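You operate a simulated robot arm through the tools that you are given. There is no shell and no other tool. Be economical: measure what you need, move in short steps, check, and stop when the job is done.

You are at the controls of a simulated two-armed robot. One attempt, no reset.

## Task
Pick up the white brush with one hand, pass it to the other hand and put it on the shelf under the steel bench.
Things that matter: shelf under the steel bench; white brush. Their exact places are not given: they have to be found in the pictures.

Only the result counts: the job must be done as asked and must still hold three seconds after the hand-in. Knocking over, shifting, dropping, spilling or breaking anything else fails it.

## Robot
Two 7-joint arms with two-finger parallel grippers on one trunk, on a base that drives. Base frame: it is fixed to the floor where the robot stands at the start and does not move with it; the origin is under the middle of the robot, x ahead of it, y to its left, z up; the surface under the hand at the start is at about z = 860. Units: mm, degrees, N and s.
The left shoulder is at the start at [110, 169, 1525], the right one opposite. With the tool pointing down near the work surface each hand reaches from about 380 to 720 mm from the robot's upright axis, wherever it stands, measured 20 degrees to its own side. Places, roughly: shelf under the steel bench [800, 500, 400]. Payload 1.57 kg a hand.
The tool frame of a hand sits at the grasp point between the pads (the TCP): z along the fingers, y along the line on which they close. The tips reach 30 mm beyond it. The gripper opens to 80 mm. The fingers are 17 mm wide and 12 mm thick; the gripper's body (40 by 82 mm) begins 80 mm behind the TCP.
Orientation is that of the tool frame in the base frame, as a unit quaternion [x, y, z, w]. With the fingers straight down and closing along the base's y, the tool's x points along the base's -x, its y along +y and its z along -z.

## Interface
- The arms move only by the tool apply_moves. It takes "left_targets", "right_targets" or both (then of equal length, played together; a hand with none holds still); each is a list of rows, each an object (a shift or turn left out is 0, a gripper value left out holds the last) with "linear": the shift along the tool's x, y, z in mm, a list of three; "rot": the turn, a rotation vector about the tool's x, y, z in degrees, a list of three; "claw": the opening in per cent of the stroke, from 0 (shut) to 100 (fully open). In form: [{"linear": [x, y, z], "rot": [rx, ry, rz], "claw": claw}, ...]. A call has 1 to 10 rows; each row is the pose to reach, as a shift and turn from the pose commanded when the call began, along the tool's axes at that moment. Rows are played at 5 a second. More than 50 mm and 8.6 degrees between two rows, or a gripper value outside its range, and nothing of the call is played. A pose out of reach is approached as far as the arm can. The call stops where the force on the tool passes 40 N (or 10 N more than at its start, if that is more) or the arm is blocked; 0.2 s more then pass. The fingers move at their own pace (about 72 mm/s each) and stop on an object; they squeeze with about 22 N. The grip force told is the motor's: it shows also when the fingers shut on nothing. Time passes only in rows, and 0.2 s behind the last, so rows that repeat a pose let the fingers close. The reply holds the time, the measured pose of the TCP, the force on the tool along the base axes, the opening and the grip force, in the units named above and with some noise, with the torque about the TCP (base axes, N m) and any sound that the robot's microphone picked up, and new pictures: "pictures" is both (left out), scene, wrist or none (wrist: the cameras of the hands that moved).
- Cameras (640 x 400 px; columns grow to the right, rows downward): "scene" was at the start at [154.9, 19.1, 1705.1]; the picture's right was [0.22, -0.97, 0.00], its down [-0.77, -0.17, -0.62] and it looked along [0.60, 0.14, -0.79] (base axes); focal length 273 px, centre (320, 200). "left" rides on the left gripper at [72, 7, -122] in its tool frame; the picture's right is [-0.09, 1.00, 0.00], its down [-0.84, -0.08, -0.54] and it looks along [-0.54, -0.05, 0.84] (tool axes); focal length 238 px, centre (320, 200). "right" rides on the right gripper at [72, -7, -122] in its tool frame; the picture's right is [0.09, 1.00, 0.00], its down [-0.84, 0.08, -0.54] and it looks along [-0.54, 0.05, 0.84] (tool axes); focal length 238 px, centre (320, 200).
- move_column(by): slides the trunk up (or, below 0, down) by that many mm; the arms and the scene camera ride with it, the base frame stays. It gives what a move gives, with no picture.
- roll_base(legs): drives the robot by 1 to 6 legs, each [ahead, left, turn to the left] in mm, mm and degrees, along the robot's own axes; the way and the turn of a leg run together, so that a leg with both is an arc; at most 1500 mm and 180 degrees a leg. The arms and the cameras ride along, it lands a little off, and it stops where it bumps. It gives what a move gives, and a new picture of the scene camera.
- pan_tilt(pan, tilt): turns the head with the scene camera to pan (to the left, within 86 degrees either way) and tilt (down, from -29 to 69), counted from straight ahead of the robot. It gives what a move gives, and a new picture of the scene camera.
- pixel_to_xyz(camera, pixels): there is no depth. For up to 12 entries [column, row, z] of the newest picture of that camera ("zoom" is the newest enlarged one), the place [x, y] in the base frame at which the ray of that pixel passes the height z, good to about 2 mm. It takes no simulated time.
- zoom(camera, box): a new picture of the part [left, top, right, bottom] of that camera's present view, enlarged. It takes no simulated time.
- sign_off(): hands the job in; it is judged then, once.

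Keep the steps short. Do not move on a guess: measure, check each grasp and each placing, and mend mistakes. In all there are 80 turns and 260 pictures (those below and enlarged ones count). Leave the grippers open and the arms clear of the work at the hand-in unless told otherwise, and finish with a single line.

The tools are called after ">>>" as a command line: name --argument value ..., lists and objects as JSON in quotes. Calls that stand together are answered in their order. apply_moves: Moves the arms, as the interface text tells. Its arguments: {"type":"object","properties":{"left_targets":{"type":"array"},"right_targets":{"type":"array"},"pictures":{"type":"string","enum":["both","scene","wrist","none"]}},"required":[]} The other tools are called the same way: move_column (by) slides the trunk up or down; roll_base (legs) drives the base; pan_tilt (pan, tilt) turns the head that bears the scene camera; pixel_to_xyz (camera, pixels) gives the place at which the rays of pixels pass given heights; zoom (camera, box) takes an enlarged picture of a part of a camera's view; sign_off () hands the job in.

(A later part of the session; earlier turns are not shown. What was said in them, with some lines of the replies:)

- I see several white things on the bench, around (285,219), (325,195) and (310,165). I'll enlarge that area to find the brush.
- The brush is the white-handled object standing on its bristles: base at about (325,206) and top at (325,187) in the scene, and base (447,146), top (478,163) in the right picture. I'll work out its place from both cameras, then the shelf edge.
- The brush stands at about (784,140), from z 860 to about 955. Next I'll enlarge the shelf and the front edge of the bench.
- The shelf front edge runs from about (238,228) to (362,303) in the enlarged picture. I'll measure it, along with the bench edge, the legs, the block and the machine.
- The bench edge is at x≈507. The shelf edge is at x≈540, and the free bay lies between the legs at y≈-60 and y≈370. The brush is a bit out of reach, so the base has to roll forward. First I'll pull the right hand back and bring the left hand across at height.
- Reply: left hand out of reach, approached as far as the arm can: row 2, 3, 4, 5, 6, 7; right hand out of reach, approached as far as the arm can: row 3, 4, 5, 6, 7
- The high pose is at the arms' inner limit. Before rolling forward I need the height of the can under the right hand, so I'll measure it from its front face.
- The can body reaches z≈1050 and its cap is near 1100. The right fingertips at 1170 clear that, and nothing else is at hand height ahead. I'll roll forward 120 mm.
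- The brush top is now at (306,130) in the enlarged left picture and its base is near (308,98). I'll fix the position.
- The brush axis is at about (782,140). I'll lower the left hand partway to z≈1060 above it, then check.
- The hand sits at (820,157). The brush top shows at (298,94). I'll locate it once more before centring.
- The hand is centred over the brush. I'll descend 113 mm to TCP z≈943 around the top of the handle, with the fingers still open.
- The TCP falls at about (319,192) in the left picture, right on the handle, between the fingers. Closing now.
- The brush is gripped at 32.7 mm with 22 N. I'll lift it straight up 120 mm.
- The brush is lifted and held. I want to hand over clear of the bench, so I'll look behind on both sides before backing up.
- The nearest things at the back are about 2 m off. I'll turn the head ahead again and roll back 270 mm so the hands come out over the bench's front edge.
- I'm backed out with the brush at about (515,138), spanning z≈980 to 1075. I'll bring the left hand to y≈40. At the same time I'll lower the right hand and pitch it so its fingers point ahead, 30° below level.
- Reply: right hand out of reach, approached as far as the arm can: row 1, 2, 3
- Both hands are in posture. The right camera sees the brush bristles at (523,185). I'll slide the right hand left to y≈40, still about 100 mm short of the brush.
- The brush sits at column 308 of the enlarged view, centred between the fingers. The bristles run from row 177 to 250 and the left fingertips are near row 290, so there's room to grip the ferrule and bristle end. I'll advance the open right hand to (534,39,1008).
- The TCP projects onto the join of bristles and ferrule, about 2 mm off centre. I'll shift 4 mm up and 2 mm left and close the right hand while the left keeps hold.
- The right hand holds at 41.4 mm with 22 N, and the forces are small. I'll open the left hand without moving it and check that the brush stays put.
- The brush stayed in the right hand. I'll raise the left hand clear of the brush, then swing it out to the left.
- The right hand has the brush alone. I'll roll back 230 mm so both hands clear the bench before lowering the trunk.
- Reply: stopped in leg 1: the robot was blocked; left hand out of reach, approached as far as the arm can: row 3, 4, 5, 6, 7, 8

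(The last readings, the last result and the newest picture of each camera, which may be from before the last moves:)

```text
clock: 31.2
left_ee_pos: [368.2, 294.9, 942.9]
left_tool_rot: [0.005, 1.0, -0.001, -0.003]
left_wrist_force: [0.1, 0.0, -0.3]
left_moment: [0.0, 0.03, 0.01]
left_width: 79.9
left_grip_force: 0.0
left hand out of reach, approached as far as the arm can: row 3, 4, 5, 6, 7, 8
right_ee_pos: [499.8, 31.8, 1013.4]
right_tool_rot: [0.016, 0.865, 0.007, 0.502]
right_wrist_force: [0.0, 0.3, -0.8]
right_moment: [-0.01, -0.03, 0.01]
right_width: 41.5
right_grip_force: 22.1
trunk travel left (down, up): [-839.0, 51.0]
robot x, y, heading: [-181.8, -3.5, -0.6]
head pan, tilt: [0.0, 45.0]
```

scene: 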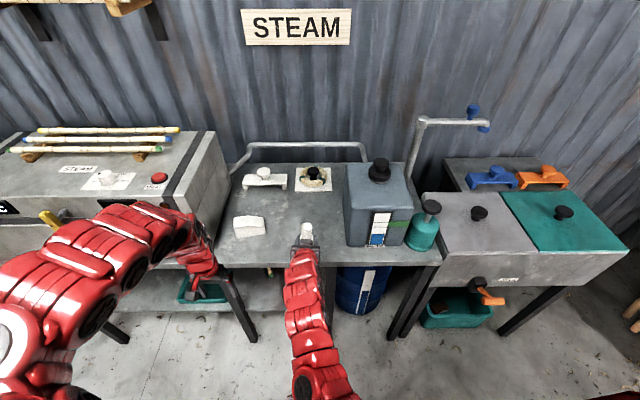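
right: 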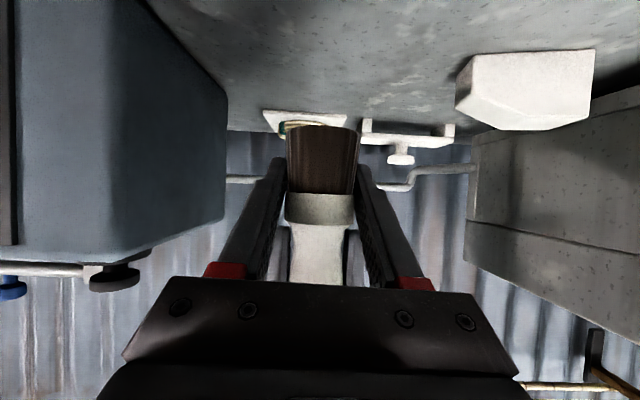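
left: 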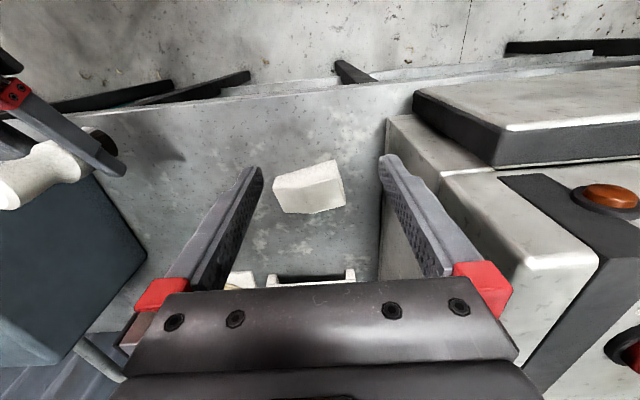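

The base bumped something behind at x≈-183, so I won't back further and will ease forward 15 mm. Instead I'll pull the right hand in toward the body, clear of the bench edge.

>>> roll_base --legs '[[15, 0, 0.8]]'

>>> apply_moves --right_targets '[{"linear": [10, 0, -17]}, {"linear": [20, 0, -35]}, {"linear": [30, 0, -52]}, {"linear": [40, 0, -69]}, {"linear": [52, 0, -90]}, {"linear": [52, 0, -90]}]'

```text
clock: 32.0
left_ee_pos: [377.7, 303.1, 943.9]
left_tool_rot: [-0.001, 1.0, -0.001, -0.002]
left_wrist_force: [0.0, -0.3, -0.1]
left_moment: [0.01, -0.02, 0.02]
left_width: 80.3
left_grip_force: 0.0
right_ee_pos: [511.1, 38.5, 1013.4]
right_tool_rot: [0.01, 0.864, 0.01, 0.503]
right_wrist_force: [-0.1, 0.4, -1.1]
right_moment: [-0.01, 0.02, -0.01]
right_width: 41.6
right_grip_force: 21.6
trunk travel left (down, up): [-839.0, 51.0]
robot x, y, heading: [-167.6, -2.0, 0.0]
head pan, tilt: [0.0, 45.0]
```

scene: 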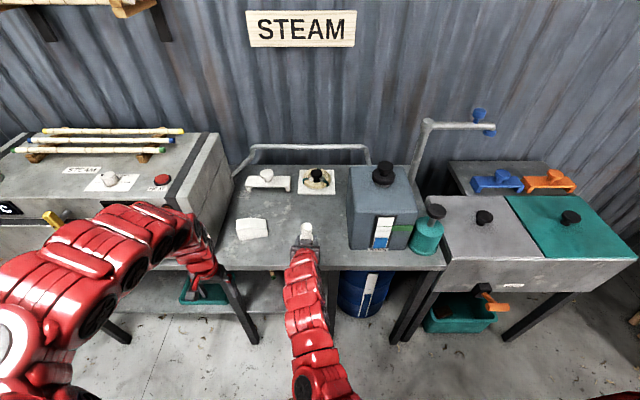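

```text
clock: 33.4
left_ee_pos: [379.9, 303.5, 943.4]
left_tool_rot: [-0.002, 1.0, -0.002, -0.003]
left_wrist_force: [-0.2, 0.1, 0.5]
left_moment: [-0.04, 0.02, -0.01]
left_width: 80.0
left_grip_force: 0.0
right_ee_pos: [408.6, 40.5, 1011.9]
right_tool_rot: [0.009, 0.864, 0.011, 0.503]
right_wrist_force: [0.1, -0.2, -1.2]
right_moment: [-0.01, 0.0, -0.01]
right_width: 41.2
right_grip_force: 22.7
trunk travel left (down, up): [-839.0, 51.0]
robot x, y, heading: [-171.3, -3.3, 0.0]
head pan, tilt: [0.0, 45.0]
```

scene: 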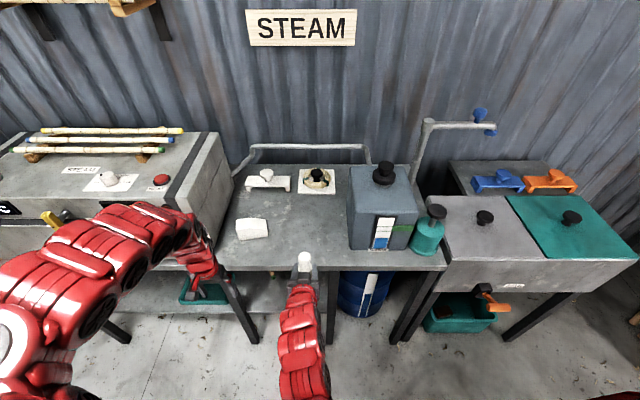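
right: 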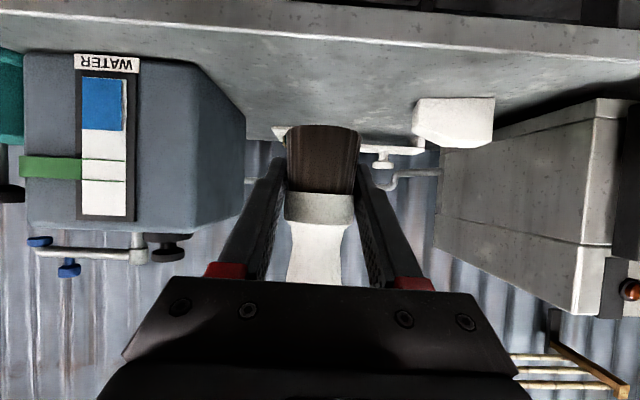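

The right hand is at x=409, clear of the bench edge. I'll enlarge the shelf bay for better measurements before lowering.

>>> zoom --camera "scene" --box '[120, 220, 440, 400]'

>>> move_column --by -300

>>> pan_tilt --pan 5 --tilt 45

```text
2.00 times, centred on (280, 310) of scene
```

zoom: 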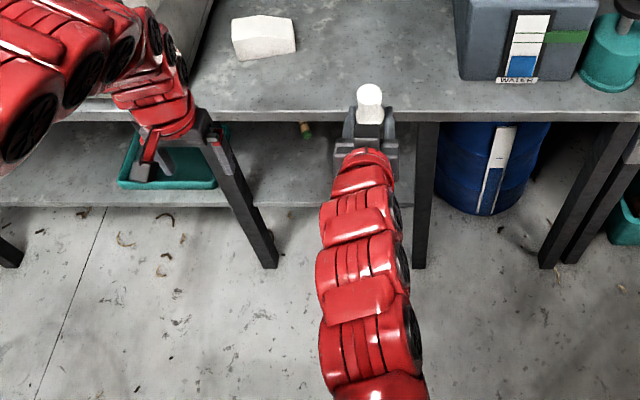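

```text
clock: 36.4
left_ee_pos: [379.0, 304.7, 641.9]
left_tool_rot: [-0.002, 1.0, -0.002, -0.003]
left_wrist_force: [0.0, 0.0, 0.1]
left_moment: [0.02, -0.01, 0.01]
left_width: 80.1
left_grip_force: 0.0
right_ee_pos: [409.1, 41.9, 711.8]
right_tool_rot: [0.01, 0.864, 0.011, 0.503]
right_wrist_force: [0.7, -0.2, -0.7]
right_moment: [0.01, 0.03, 0.01]
right_width: 41.4
right_grip_force: 22.0
trunk travel left (down, up): [-539.0, 351.0]
robot x, y, heading: [-169.1, -4.0, -0.0]
head pan, tilt: [0.0, 45.0]
```

```text
clock: 37.1
left_ee_pos: [379.3, 303.0, 642.0]
left_tool_rot: [-0.002, 1.0, -0.002, -0.003]
left_wrist_force: [0.3, -0.5, 0.6]
left_moment: [-0.03, 0.06, -0.01]
left_width: 79.8
left_grip_force: 0.0
right_ee_pos: [409.3, 42.7, 712.4]
right_tool_rot: [0.01, 0.864, 0.01, 0.502]
right_wrist_force: [-1.2, -0.5, -0.6]
right_moment: [-0.02, 0.01, 0.01]
right_width: 41.8
right_grip_force: 22.1
trunk travel left (down, up): [-539.0, 351.0]
robot x, y, heading: [-168.9, -1.3, 0.0]
head pan, tilt: [5.0, 45.0]
```

scene: 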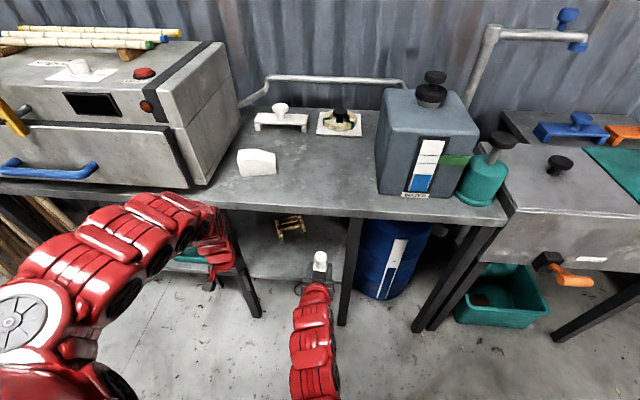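

Something small stands deeper on the shelf near (288,228), and the front of the bay is free. I'll lower another 240 mm, keeping the brush above shelf height, and look in.

>>> move_column --by -240

>>> pan_tilt --pan 8 --tilt 45

>>> zoom --camera "scene" --box '[200, 150, 440, 300]'

>>> zoom --camera "right" --box '[0, 0, 640, 400]'

```text
clock: 39.6
left_ee_pos: [379.0, 302.5, 401.3]
left_tool_rot: [-0.002, 1.0, -0.001, -0.002]
left_wrist_force: [0.3, -1.2, 0.1]
left_moment: [0.03, -0.01, 0.0]
left_width: 80.1
left_grip_force: 0.1
right_ee_pos: [410.2, 41.1, 472.0]
right_tool_rot: [0.009, 0.865, 0.011, 0.502]
right_wrist_force: [-0.9, 0.2, -0.6]
right_moment: [0.03, -0.01, -0.01]
right_width: 41.3
right_grip_force: 21.4
trunk travel left (down, up): [-299.0, 591.0]
robot x, y, heading: [-170.4, -5.7, 0.3]
head pan, tilt: [5.0, 45.0]
```

```text
clock: 40.2
left_ee_pos: [378.9, 302.7, 402.7]
left_tool_rot: [-0.002, 1.0, -0.002, -0.002]
left_wrist_force: [0.2, 1.2, 0.3]
left_moment: [-0.03, 0.02, -0.01]
left_width: 80.0
left_grip_force: 0.2
right_ee_pos: [409.8, 40.7, 471.6]
right_tool_rot: [0.009, 0.864, 0.011, 0.503]
right_wrist_force: [-0.5, -0.8, -1.7]
right_moment: [-0.03, 0.0, -0.01]
right_width: 41.4
right_grip_force: 21.8
trunk travel left (down, up): [-299.0, 591.0]
robot x, y, heading: [-166.9, -1.0, 0.2]
head pan, tilt: [8.0, 45.0]
```

scene: 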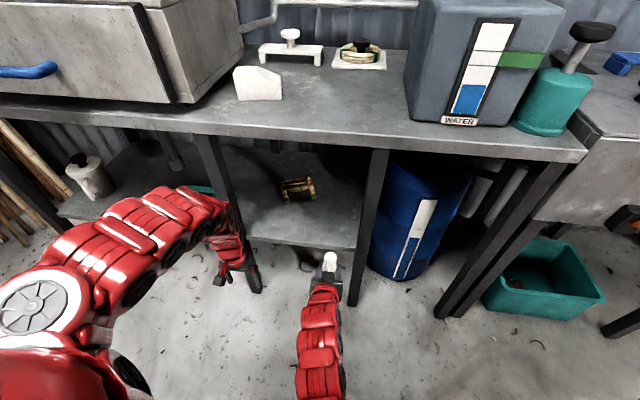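

```text
2.67 times, centred on (320, 225) of scene
```

zoom: 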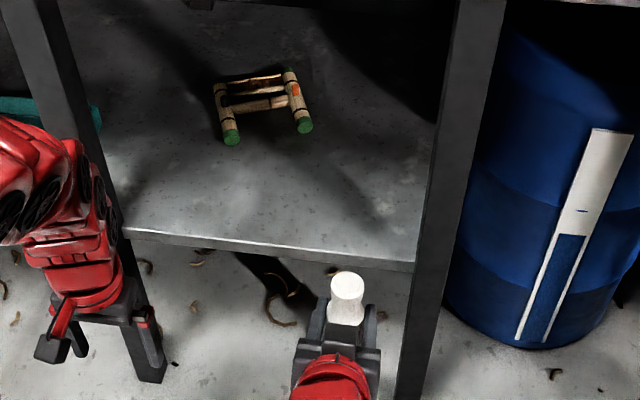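

```text
1.00 times, centred on (320, 200) of right (not enlarged: the box is as wide or as high as the picture)
```

zoom: 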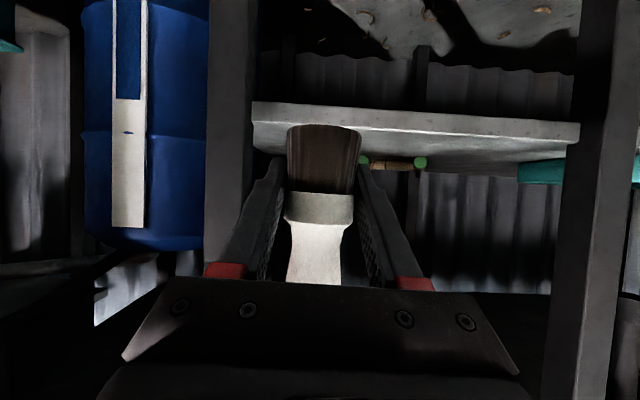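

The shelf surface is clear in front. I'll measure its front top edge from the scene zoom and the right camera to fix its height. In the right camera the picture is upside down and the top edge runs near rows 125 to 143.

>>> zoom --camera "right" --box '[240, 80, 600, 200]'

>>> pixel_to_xyz --camera "scene" --pixels '[[248, 235, 380], [248, 235, 400], [248, 235, 420], [354, 248, 380], [354, 248, 400], [354, 248, 420], [288, 203, 400], [314, 198, 400], [283, 183, 400], [329, 255, 535], [329, 255, 545]]'

>>> pixel_to_xyz --camera "right" --pixels '[[450, 131, 380], [450, 131, 400], [450, 131, 420], [365, 162, 400], [420, 162, 400]]'

```text
1.78 times, centred on (420, 140) of right
```

zoom: 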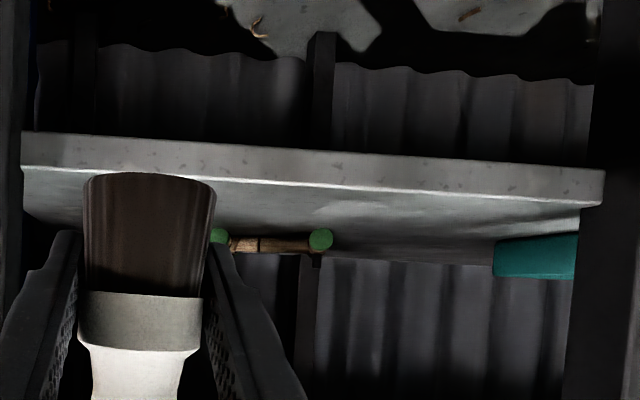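

```text
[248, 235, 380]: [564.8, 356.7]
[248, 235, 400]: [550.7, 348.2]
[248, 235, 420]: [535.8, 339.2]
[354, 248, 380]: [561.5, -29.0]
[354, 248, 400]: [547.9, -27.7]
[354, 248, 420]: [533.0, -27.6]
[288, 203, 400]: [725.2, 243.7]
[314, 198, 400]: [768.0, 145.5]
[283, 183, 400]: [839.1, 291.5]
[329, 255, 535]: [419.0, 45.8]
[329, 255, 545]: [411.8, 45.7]
```

```text
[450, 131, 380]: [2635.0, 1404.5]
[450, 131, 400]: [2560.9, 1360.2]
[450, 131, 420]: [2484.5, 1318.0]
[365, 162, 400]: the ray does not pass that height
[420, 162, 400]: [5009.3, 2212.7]
```

The right-camera rays referred to an older picture. I'll use the enlarged one: the top front edge passes (250,180), (400,190) and (560,203), and the lower edge (400,155).

>>> pixel_to_xyz --camera "zoom" --pixels '[[250, 180, 380], [250, 180, 390], [250, 180, 400], [250, 180, 410], [250, 180, 420], [560, 203, 390], [560, 203, 400], [560, 203, 410], [400, 155, 370], [220, 237, 400], [320, 240, 400]]'

```text
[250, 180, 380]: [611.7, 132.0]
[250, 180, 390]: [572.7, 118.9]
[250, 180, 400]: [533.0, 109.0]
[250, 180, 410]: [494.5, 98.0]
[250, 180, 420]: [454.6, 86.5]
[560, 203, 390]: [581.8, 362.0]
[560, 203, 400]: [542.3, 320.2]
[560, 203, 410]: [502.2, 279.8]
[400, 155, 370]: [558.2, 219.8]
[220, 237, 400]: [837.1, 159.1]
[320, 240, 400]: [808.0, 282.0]
```

Both views agree: the shelf top is at z≈396–400 and its front edge at x≈550. The small wooden object starts at x≈725, so (640,110) is a free spot. I'll reach the right hand forward to x≈550, y≈110 at this height, and tuck the left hand back for the drive-in.

>>> apply_moves --left_targets '[{"linear": [15, 0, 8]}, {"linear": [30, 0, 16]}, {"linear": [45, 0, 24]}, {"linear": [60, 0, 32]}, {"linear": [75, 0, 40]}, {"linear": [90, 0, 48]}, {"linear": [105, 0, 55]}, {"linear": [120, 0, 60]}]' --right_targets '[{"linear": [0, 20, 0]}, {"linear": [0, 45, 0]}, {"linear": [0, 69, 0]}, {"linear": [-14, 69, 24]}, {"linear": [-28, 69, 48]}, {"linear": [-42, 69, 73]}, {"linear": [-56, 69, 97]}, {"linear": [-70, 69, 121]}]'

```text
clock: 42.0
left_ee_pos: [364.9, 344.1, 402.2]
left_tool_rot: [0.0, 1.0, -0.005, 0.003]
left_wrist_force: [-0.2, 0.1, 0.5]
left_moment: [-0.04, -0.04, 0.01]
left_width: 80.1
left_grip_force: 0.1
left hand out of reach, approached as far as the arm can: row 1, 2, 3, 4, 5, 6, 7, 8
right_ee_pos: [549.9, 109.0, 474.9]
right_tool_rot: [0.009, 0.864, 0.01, 0.503]
right_wrist_force: [0.4, 0.2, -1.7]
right_moment: [-0.04, -0.02, 0.01]
right_width: 41.6
right_grip_force: 21.9
trunk travel left (down, up): [-299.0, 591.0]
robot x, y, heading: [-169.7, -1.6, 0.3]
head pan, tilt: [8.0, 45.0]
```

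scene: 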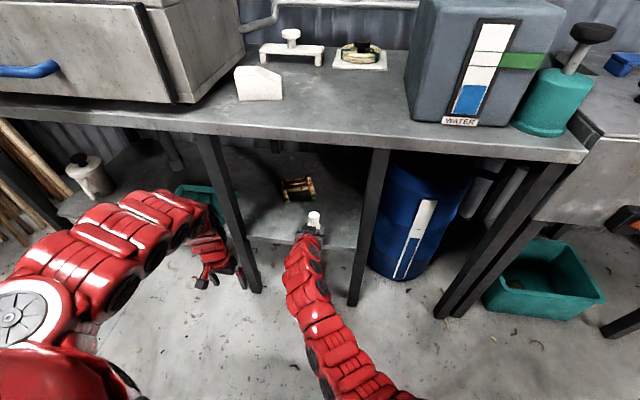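
right: 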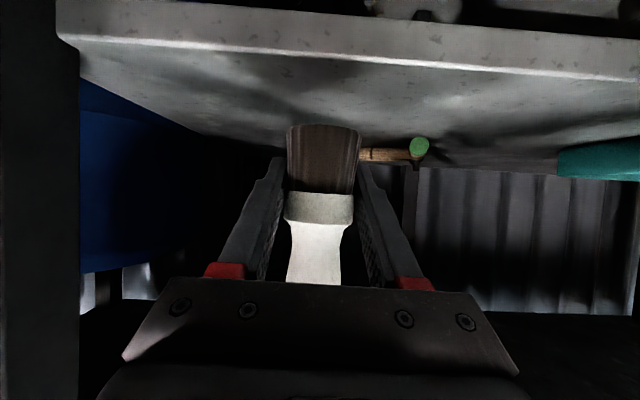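
left: 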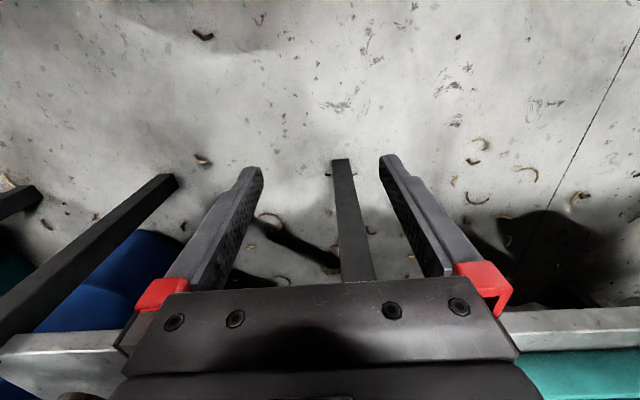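

The left hand is clear of the legs at x=365, so the base can stay put. The right arm should reach the rest, so I'll extend it 90 mm further to x≈640, still about 45 mm above the shelf.

>>> apply_moves --right_targets '[{"linear": [-12, 0, 21]}, {"linear": [-24, 0, 42]}, {"linear": [-35, 0, 61]}, {"linear": [-45, 0, 78]}, {"linear": [-45, 0, 78]}]'

>>> zoom --camera "scene" --box '[200, 150, 440, 300]'

```text
clock: 43.2
left_ee_pos: [365.8, 343.5, 402.9]
left_tool_rot: [0.001, 1.0, -0.003, 0.001]
left_wrist_force: [0.2, 0.1, 0.5]
left_moment: [0.0, -0.01, 0.0]
left_width: 80.1
left_grip_force: 0.1
right_ee_pos: [639.3, 108.6, 475.1]
right_tool_rot: [0.009, 0.865, 0.012, 0.502]
right_wrist_force: [-0.5, -0.2, -0.5]
right_moment: [-0.01, 0.01, 0.01]
right_width: 41.4
right_grip_force: 22.1
trunk travel left (down, up): [-299.0, 591.0]
robot x, y, heading: [-169.7, -3.3, 0.1]
head pan, tilt: [8.0, 45.0]
```

scene: 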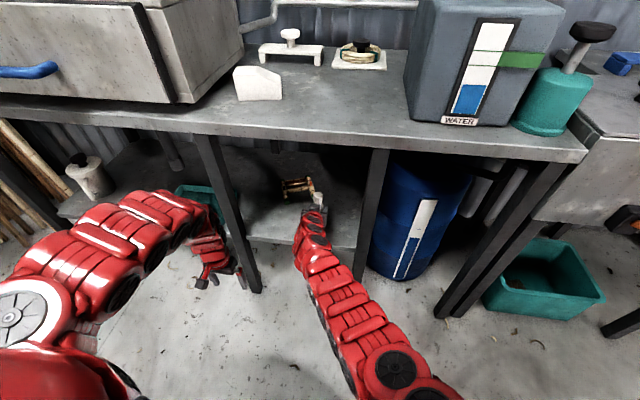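
right: 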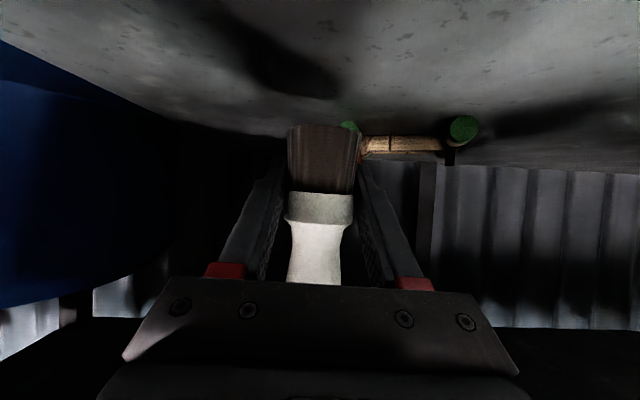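

```text
2.67 times, centred on (320, 225) of scene
```

zoom: 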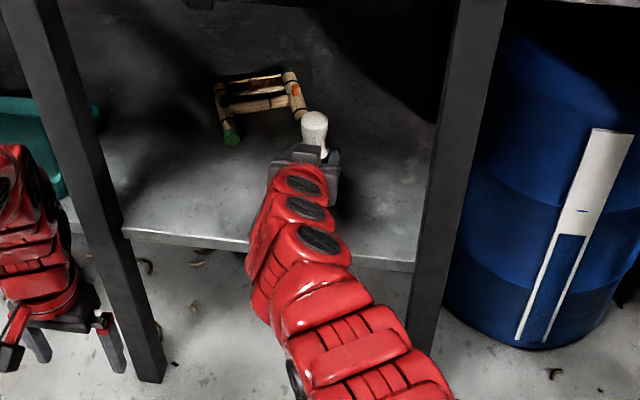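

The brush is over the shelf with its base near z≈444. I'll lower 38 mm straight down, then feel for contact.

>>> apply_moves --right_targets '[{"linear": [8.7, 0, 5]}, {"linear": [17.3, 0, 10]}, {"linear": [26, 0, 15]}, {"linear": [32.9, 0, 19]}, {"linear": [32.9, 0, 19]}]' --pictures "wrist"

```text
clock: 44.4
left_ee_pos: [365.5, 343.0, 402.3]
left_tool_rot: [0.001, 1.0, -0.004, 0.0]
left_wrist_force: [-1.5, 0.0, 0.4]
left_moment: [0.0, 0.02, 0.01]
left_width: 79.9
left_grip_force: 0.1
right_ee_pos: [630.5, 109.6, 452.8]
right_tool_rot: [0.009, 0.864, 0.01, 0.503]
right_wrist_force: [0.6, -0.9, -1.0]
right_moment: [0.07, 0.01, -0.01]
right_width: 41.4
right_grip_force: 22.1
right hand out of reach, approached as far as the arm can: row 2, 3, 4, 5
trunk travel left (down, up): [-299.0, 591.0]
robot x, y, heading: [-165.5, -7.5, -0.0]
head pan, tilt: [8.0, 45.0]
```

right: 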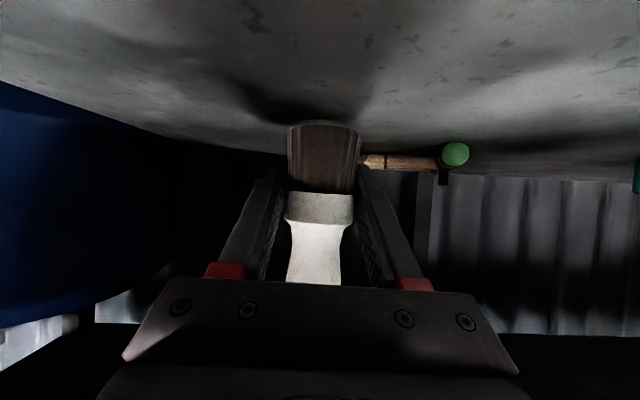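

The arm is at full reach at z=453, so I'll lower with the trunk instead. First 15 mm.

>>> move_column --by -15

>>> zoom --camera "right" --box '[200, 60, 440, 210]'

```text
clock: 45.0
left_ee_pos: [365.5, 343.4, 387.3]
left_tool_rot: [0.001, 1.0, -0.003, 0.001]
left_wrist_force: [0.0, 0.3, 0.1]
left_moment: [-0.01, 0.01, 0.01]
left_width: 80.0
left_grip_force: 0.2
right_ee_pos: [630.0, 109.8, 437.7]
right_tool_rot: [0.009, 0.865, 0.011, 0.502]
right_wrist_force: [-0.1, 0.3, -1.0]
right_moment: [-0.04, 0.01, 0.02]
right_width: 41.5
right_grip_force: 21.8
trunk travel left (down, up): [-284.0, 606.0]
robot x, y, heading: [-165.6, -5.2, 0.1]
head pan, tilt: [8.0, 45.0]
```

```text
2.67 times, centred on (320, 135) of right
```

zoom: 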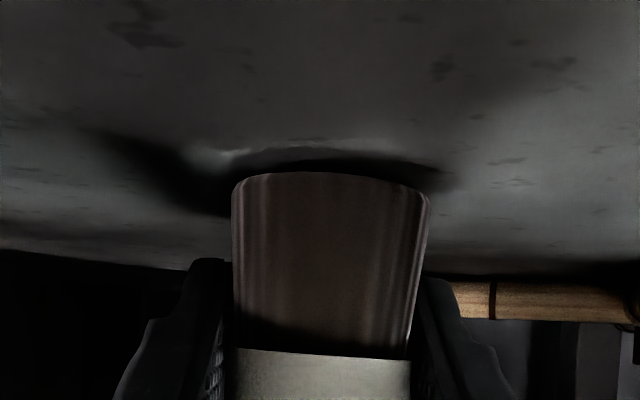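

The bristle end is a few millimetres off the shelf (its shadow is right beside it) and there's no contact force yet. I'll go down in small steps.

>>> move_column --by -5

>>> move_column --by -3

```text
clock: 45.6
left_ee_pos: [365.8, 342.8, 382.8]
left_tool_rot: [0.001, 1.0, -0.004, 0.002]
left_wrist_force: [-0.1, 0.1, -1.0]
left_moment: [0.0, -0.01, -0.02]
left_width: 80.0
left_grip_force: 0.1
right_ee_pos: [632.0, 111.8, 432.8]
right_tool_rot: [0.009, 0.864, 0.011, 0.503]
right_wrist_force: [1.1, -0.7, 2.5]
right_moment: [-0.11, -0.05, 0.0]
right_width: 41.7
right_grip_force: 22.3
trunk travel left (down, up): [-279.0, 611.0]
robot x, y, heading: [-168.4, 0.0, 0.3]
head pan, tilt: [8.0, 45.0]
```

```text
clock: 46.1
left_ee_pos: [363.9, 342.8, 381.4]
left_tool_rot: [0.0, 1.0, -0.003, 0.001]
left_wrist_force: [-0.3, 0.3, 0.0]
left_moment: [0.03, -0.04, 0.0]
left_width: 80.0
left_grip_force: 0.1
right_ee_pos: [633.8, 110.8, 432.3]
right_tool_rot: [0.009, 0.863, 0.012, 0.504]
right_wrist_force: [1.8, 0.5, 13.7]
right_moment: [-0.22, 0.12, 0.0]
right_width: 41.5
right_grip_force: 22.2
trunk travel left (down, up): [-276.0, 614.0]
robot x, y, heading: [-167.2, -1.8, 0.2]
head pan, tilt: [8.0, 45.0]
```

Contact at 13.7 N, so the brush stands on the shelf. I'll ease up 2 mm to relieve the press, then open.

>>> move_column --by 2.5

>>> apply_moves --right_targets '[{"claw": 60}, {"claw": 75}, {"claw": 100}, {"claw": 100}]'

>>> zoom --camera "scene" --box '[260, 160, 380, 235]'

```text
clock: 46.6
left_ee_pos: [363.9, 344.1, 383.7]
left_tool_rot: [0.0, 1.0, -0.004, 0.001]
left_wrist_force: [-0.5, -0.2, -0.3]
left_moment: [-0.03, -0.02, -0.02]
left_width: 79.9
left_grip_force: 0.1
right_ee_pos: [632.5, 111.1, 432.8]
right_tool_rot: [0.009, 0.864, 0.011, 0.503]
right_wrist_force: [0.6, 1.0, 8.6]
right_moment: [-0.18, -0.03, 0.0]
right_width: 41.4
right_grip_force: 22.6
trunk travel left (down, up): [-278.0, 612.0]
robot x, y, heading: [-164.5, -1.1, 0.2]
head pan, tilt: [8.0, 45.0]
```

```text
clock: 47.6
left_ee_pos: [364.9, 343.2, 382.6]
left_tool_rot: [0.0, 1.0, -0.004, 0.001]
left_wrist_force: [0.1, -0.4, 0.9]
left_moment: [-0.02, 0.01, -0.01]
left_width: 79.9
left_grip_force: 0.0
right_ee_pos: [632.4, 110.8, 432.5]
right_tool_rot: [0.01, 0.865, 0.01, 0.502]
right_wrist_force: [-0.3, 0.0, 0.3]
right_moment: [-0.02, 0.01, -0.01]
right_width: 80.0
right_grip_force: 0.1
trunk travel left (down, up): [-278.0, 612.0]
robot x, y, heading: [-167.0, -4.5, -0.1]
head pan, tilt: [8.0, 45.0]
```

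scene: 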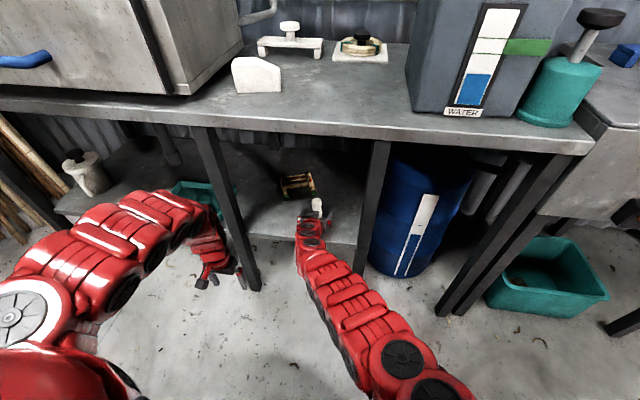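
right: 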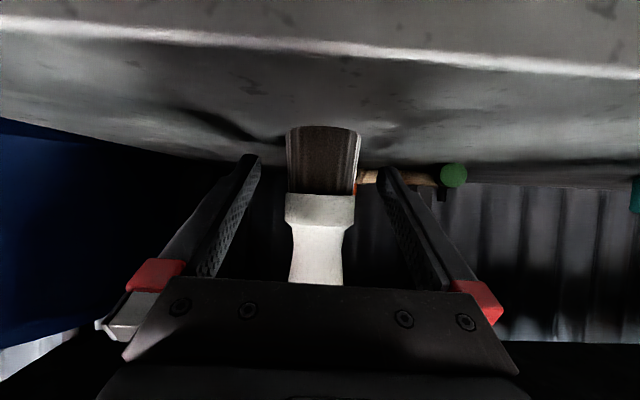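

```text
5.33 times, centred on (320, 198) of scene
```

zoom: 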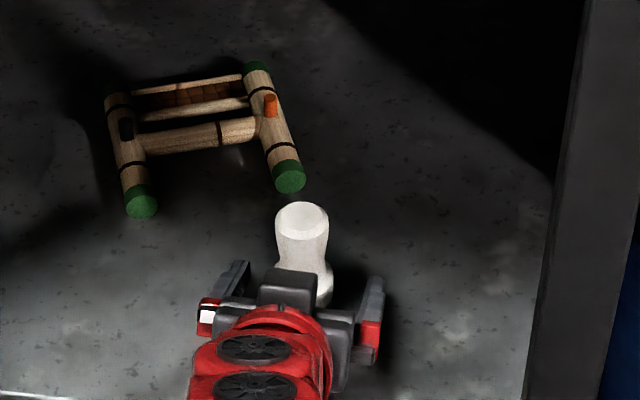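

The right hand is open and the brush stands upright on its own. I'll back the right hand straight out along its fingers.

>>> apply_moves --right_targets '[{"linear": [0, 0, -10]}, {"linear": [0, 0, -25]}, {"linear": [0, 0, -45]}, {"linear": [0, 0, -70]}, {"linear": [0, 0, -100]}, {"linear": [0, 0, -130]}, {"linear": [0, 0, -160]}, {"linear": [0, 0, -190]}]'

>>> zoom --camera "scene" --box '[240, 150, 400, 250]'

```text
clock: 49.4
left_ee_pos: [363.6, 343.2, 381.3]
left_tool_rot: [0.001, 1.0, -0.003, 0.001]
left_wrist_force: [-0.7, 0.0, 0.0]
left_moment: [-0.02, 0.04, 0.0]
left_width: 80.2
left_grip_force: 0.1
right_ee_pos: [466.9, 108.2, 525.8]
right_tool_rot: [0.009, 0.865, 0.011, 0.502]
right_wrist_force: [-0.4, 0.0, 0.0]
right_moment: [0.03, 0.01, 0.03]
right_width: 80.3
right_grip_force: 0.0
trunk travel left (down, up): [-278.0, 612.0]
robot x, y, heading: [-171.3, -0.8, 0.0]
head pan, tilt: [8.0, 45.0]
```

scene: 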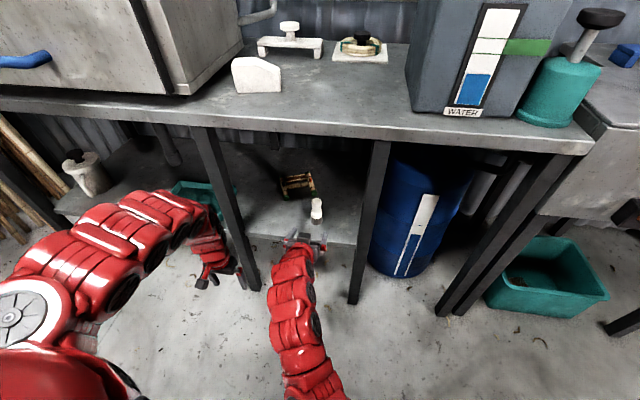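
right: 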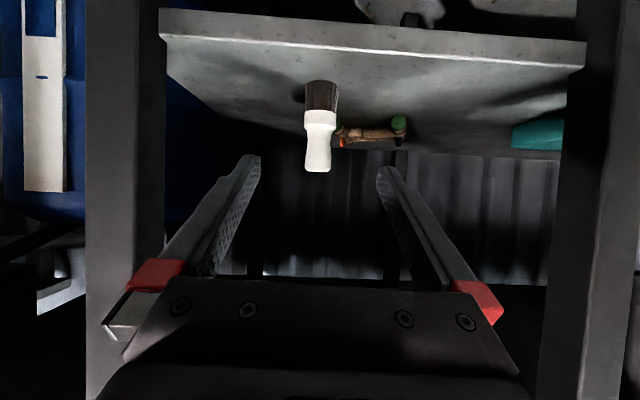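

```text
4.00 times, centred on (320, 200) of scene
```

zoom: 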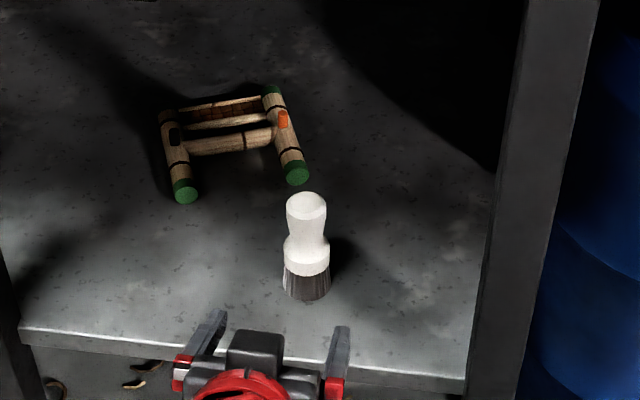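

The brush stands upright on the shelf and nothing else moved. I'll pull the right hand back a little further so it's clear of the bench.

>>> apply_moves --right_targets '[{"linear": [15, 0, -26]}, {"linear": [30, 0, -52]}, {"linear": [30, 0, -52]}]'

```text
clock: 50.2
left_ee_pos: [364.9, 344.4, 382.2]
left_tool_rot: [0.001, 1.0, -0.004, 0.0]
left_wrist_force: [0.4, 0.1, -0.2]
left_moment: [-0.01, 0.01, 0.03]
left_width: 80.0
left_grip_force: 0.2
right_ee_pos: [407.8, 108.9, 526.0]
right_tool_rot: [0.008, 0.865, 0.012, 0.502]
right_wrist_force: [0.8, 0.8, 0.5]
right_moment: [-0.01, -0.01, 0.0]
right_width: 79.9
right_grip_force: 0.1
trunk travel left (down, up): [-278.0, 612.0]
robot x, y, heading: [-164.4, -2.5, -0.0]
head pan, tilt: [8.0, 45.0]
```

scene: 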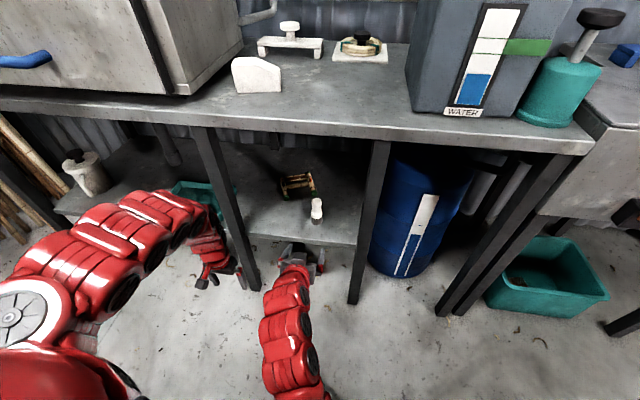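
right: 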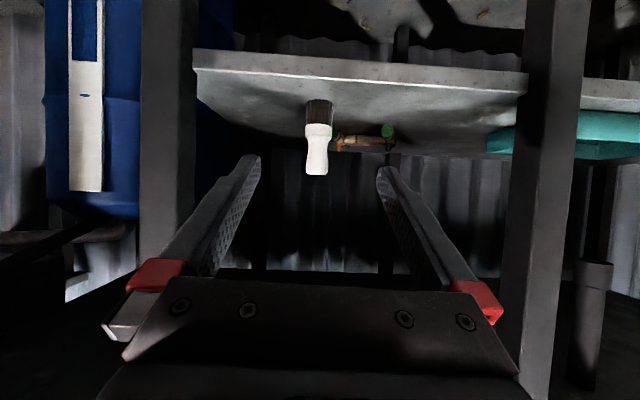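

The brush is on the shelf, both grippers are open and the arms are clear. Handing in.

>>> sign_off

```text
The job is handed in.
```

The white brush was picked up with the left hand, passed to the right and stands upright on the shelf under the steel bench; the base bumped something unseen behind it while backing up, and I could not check whether that moved.
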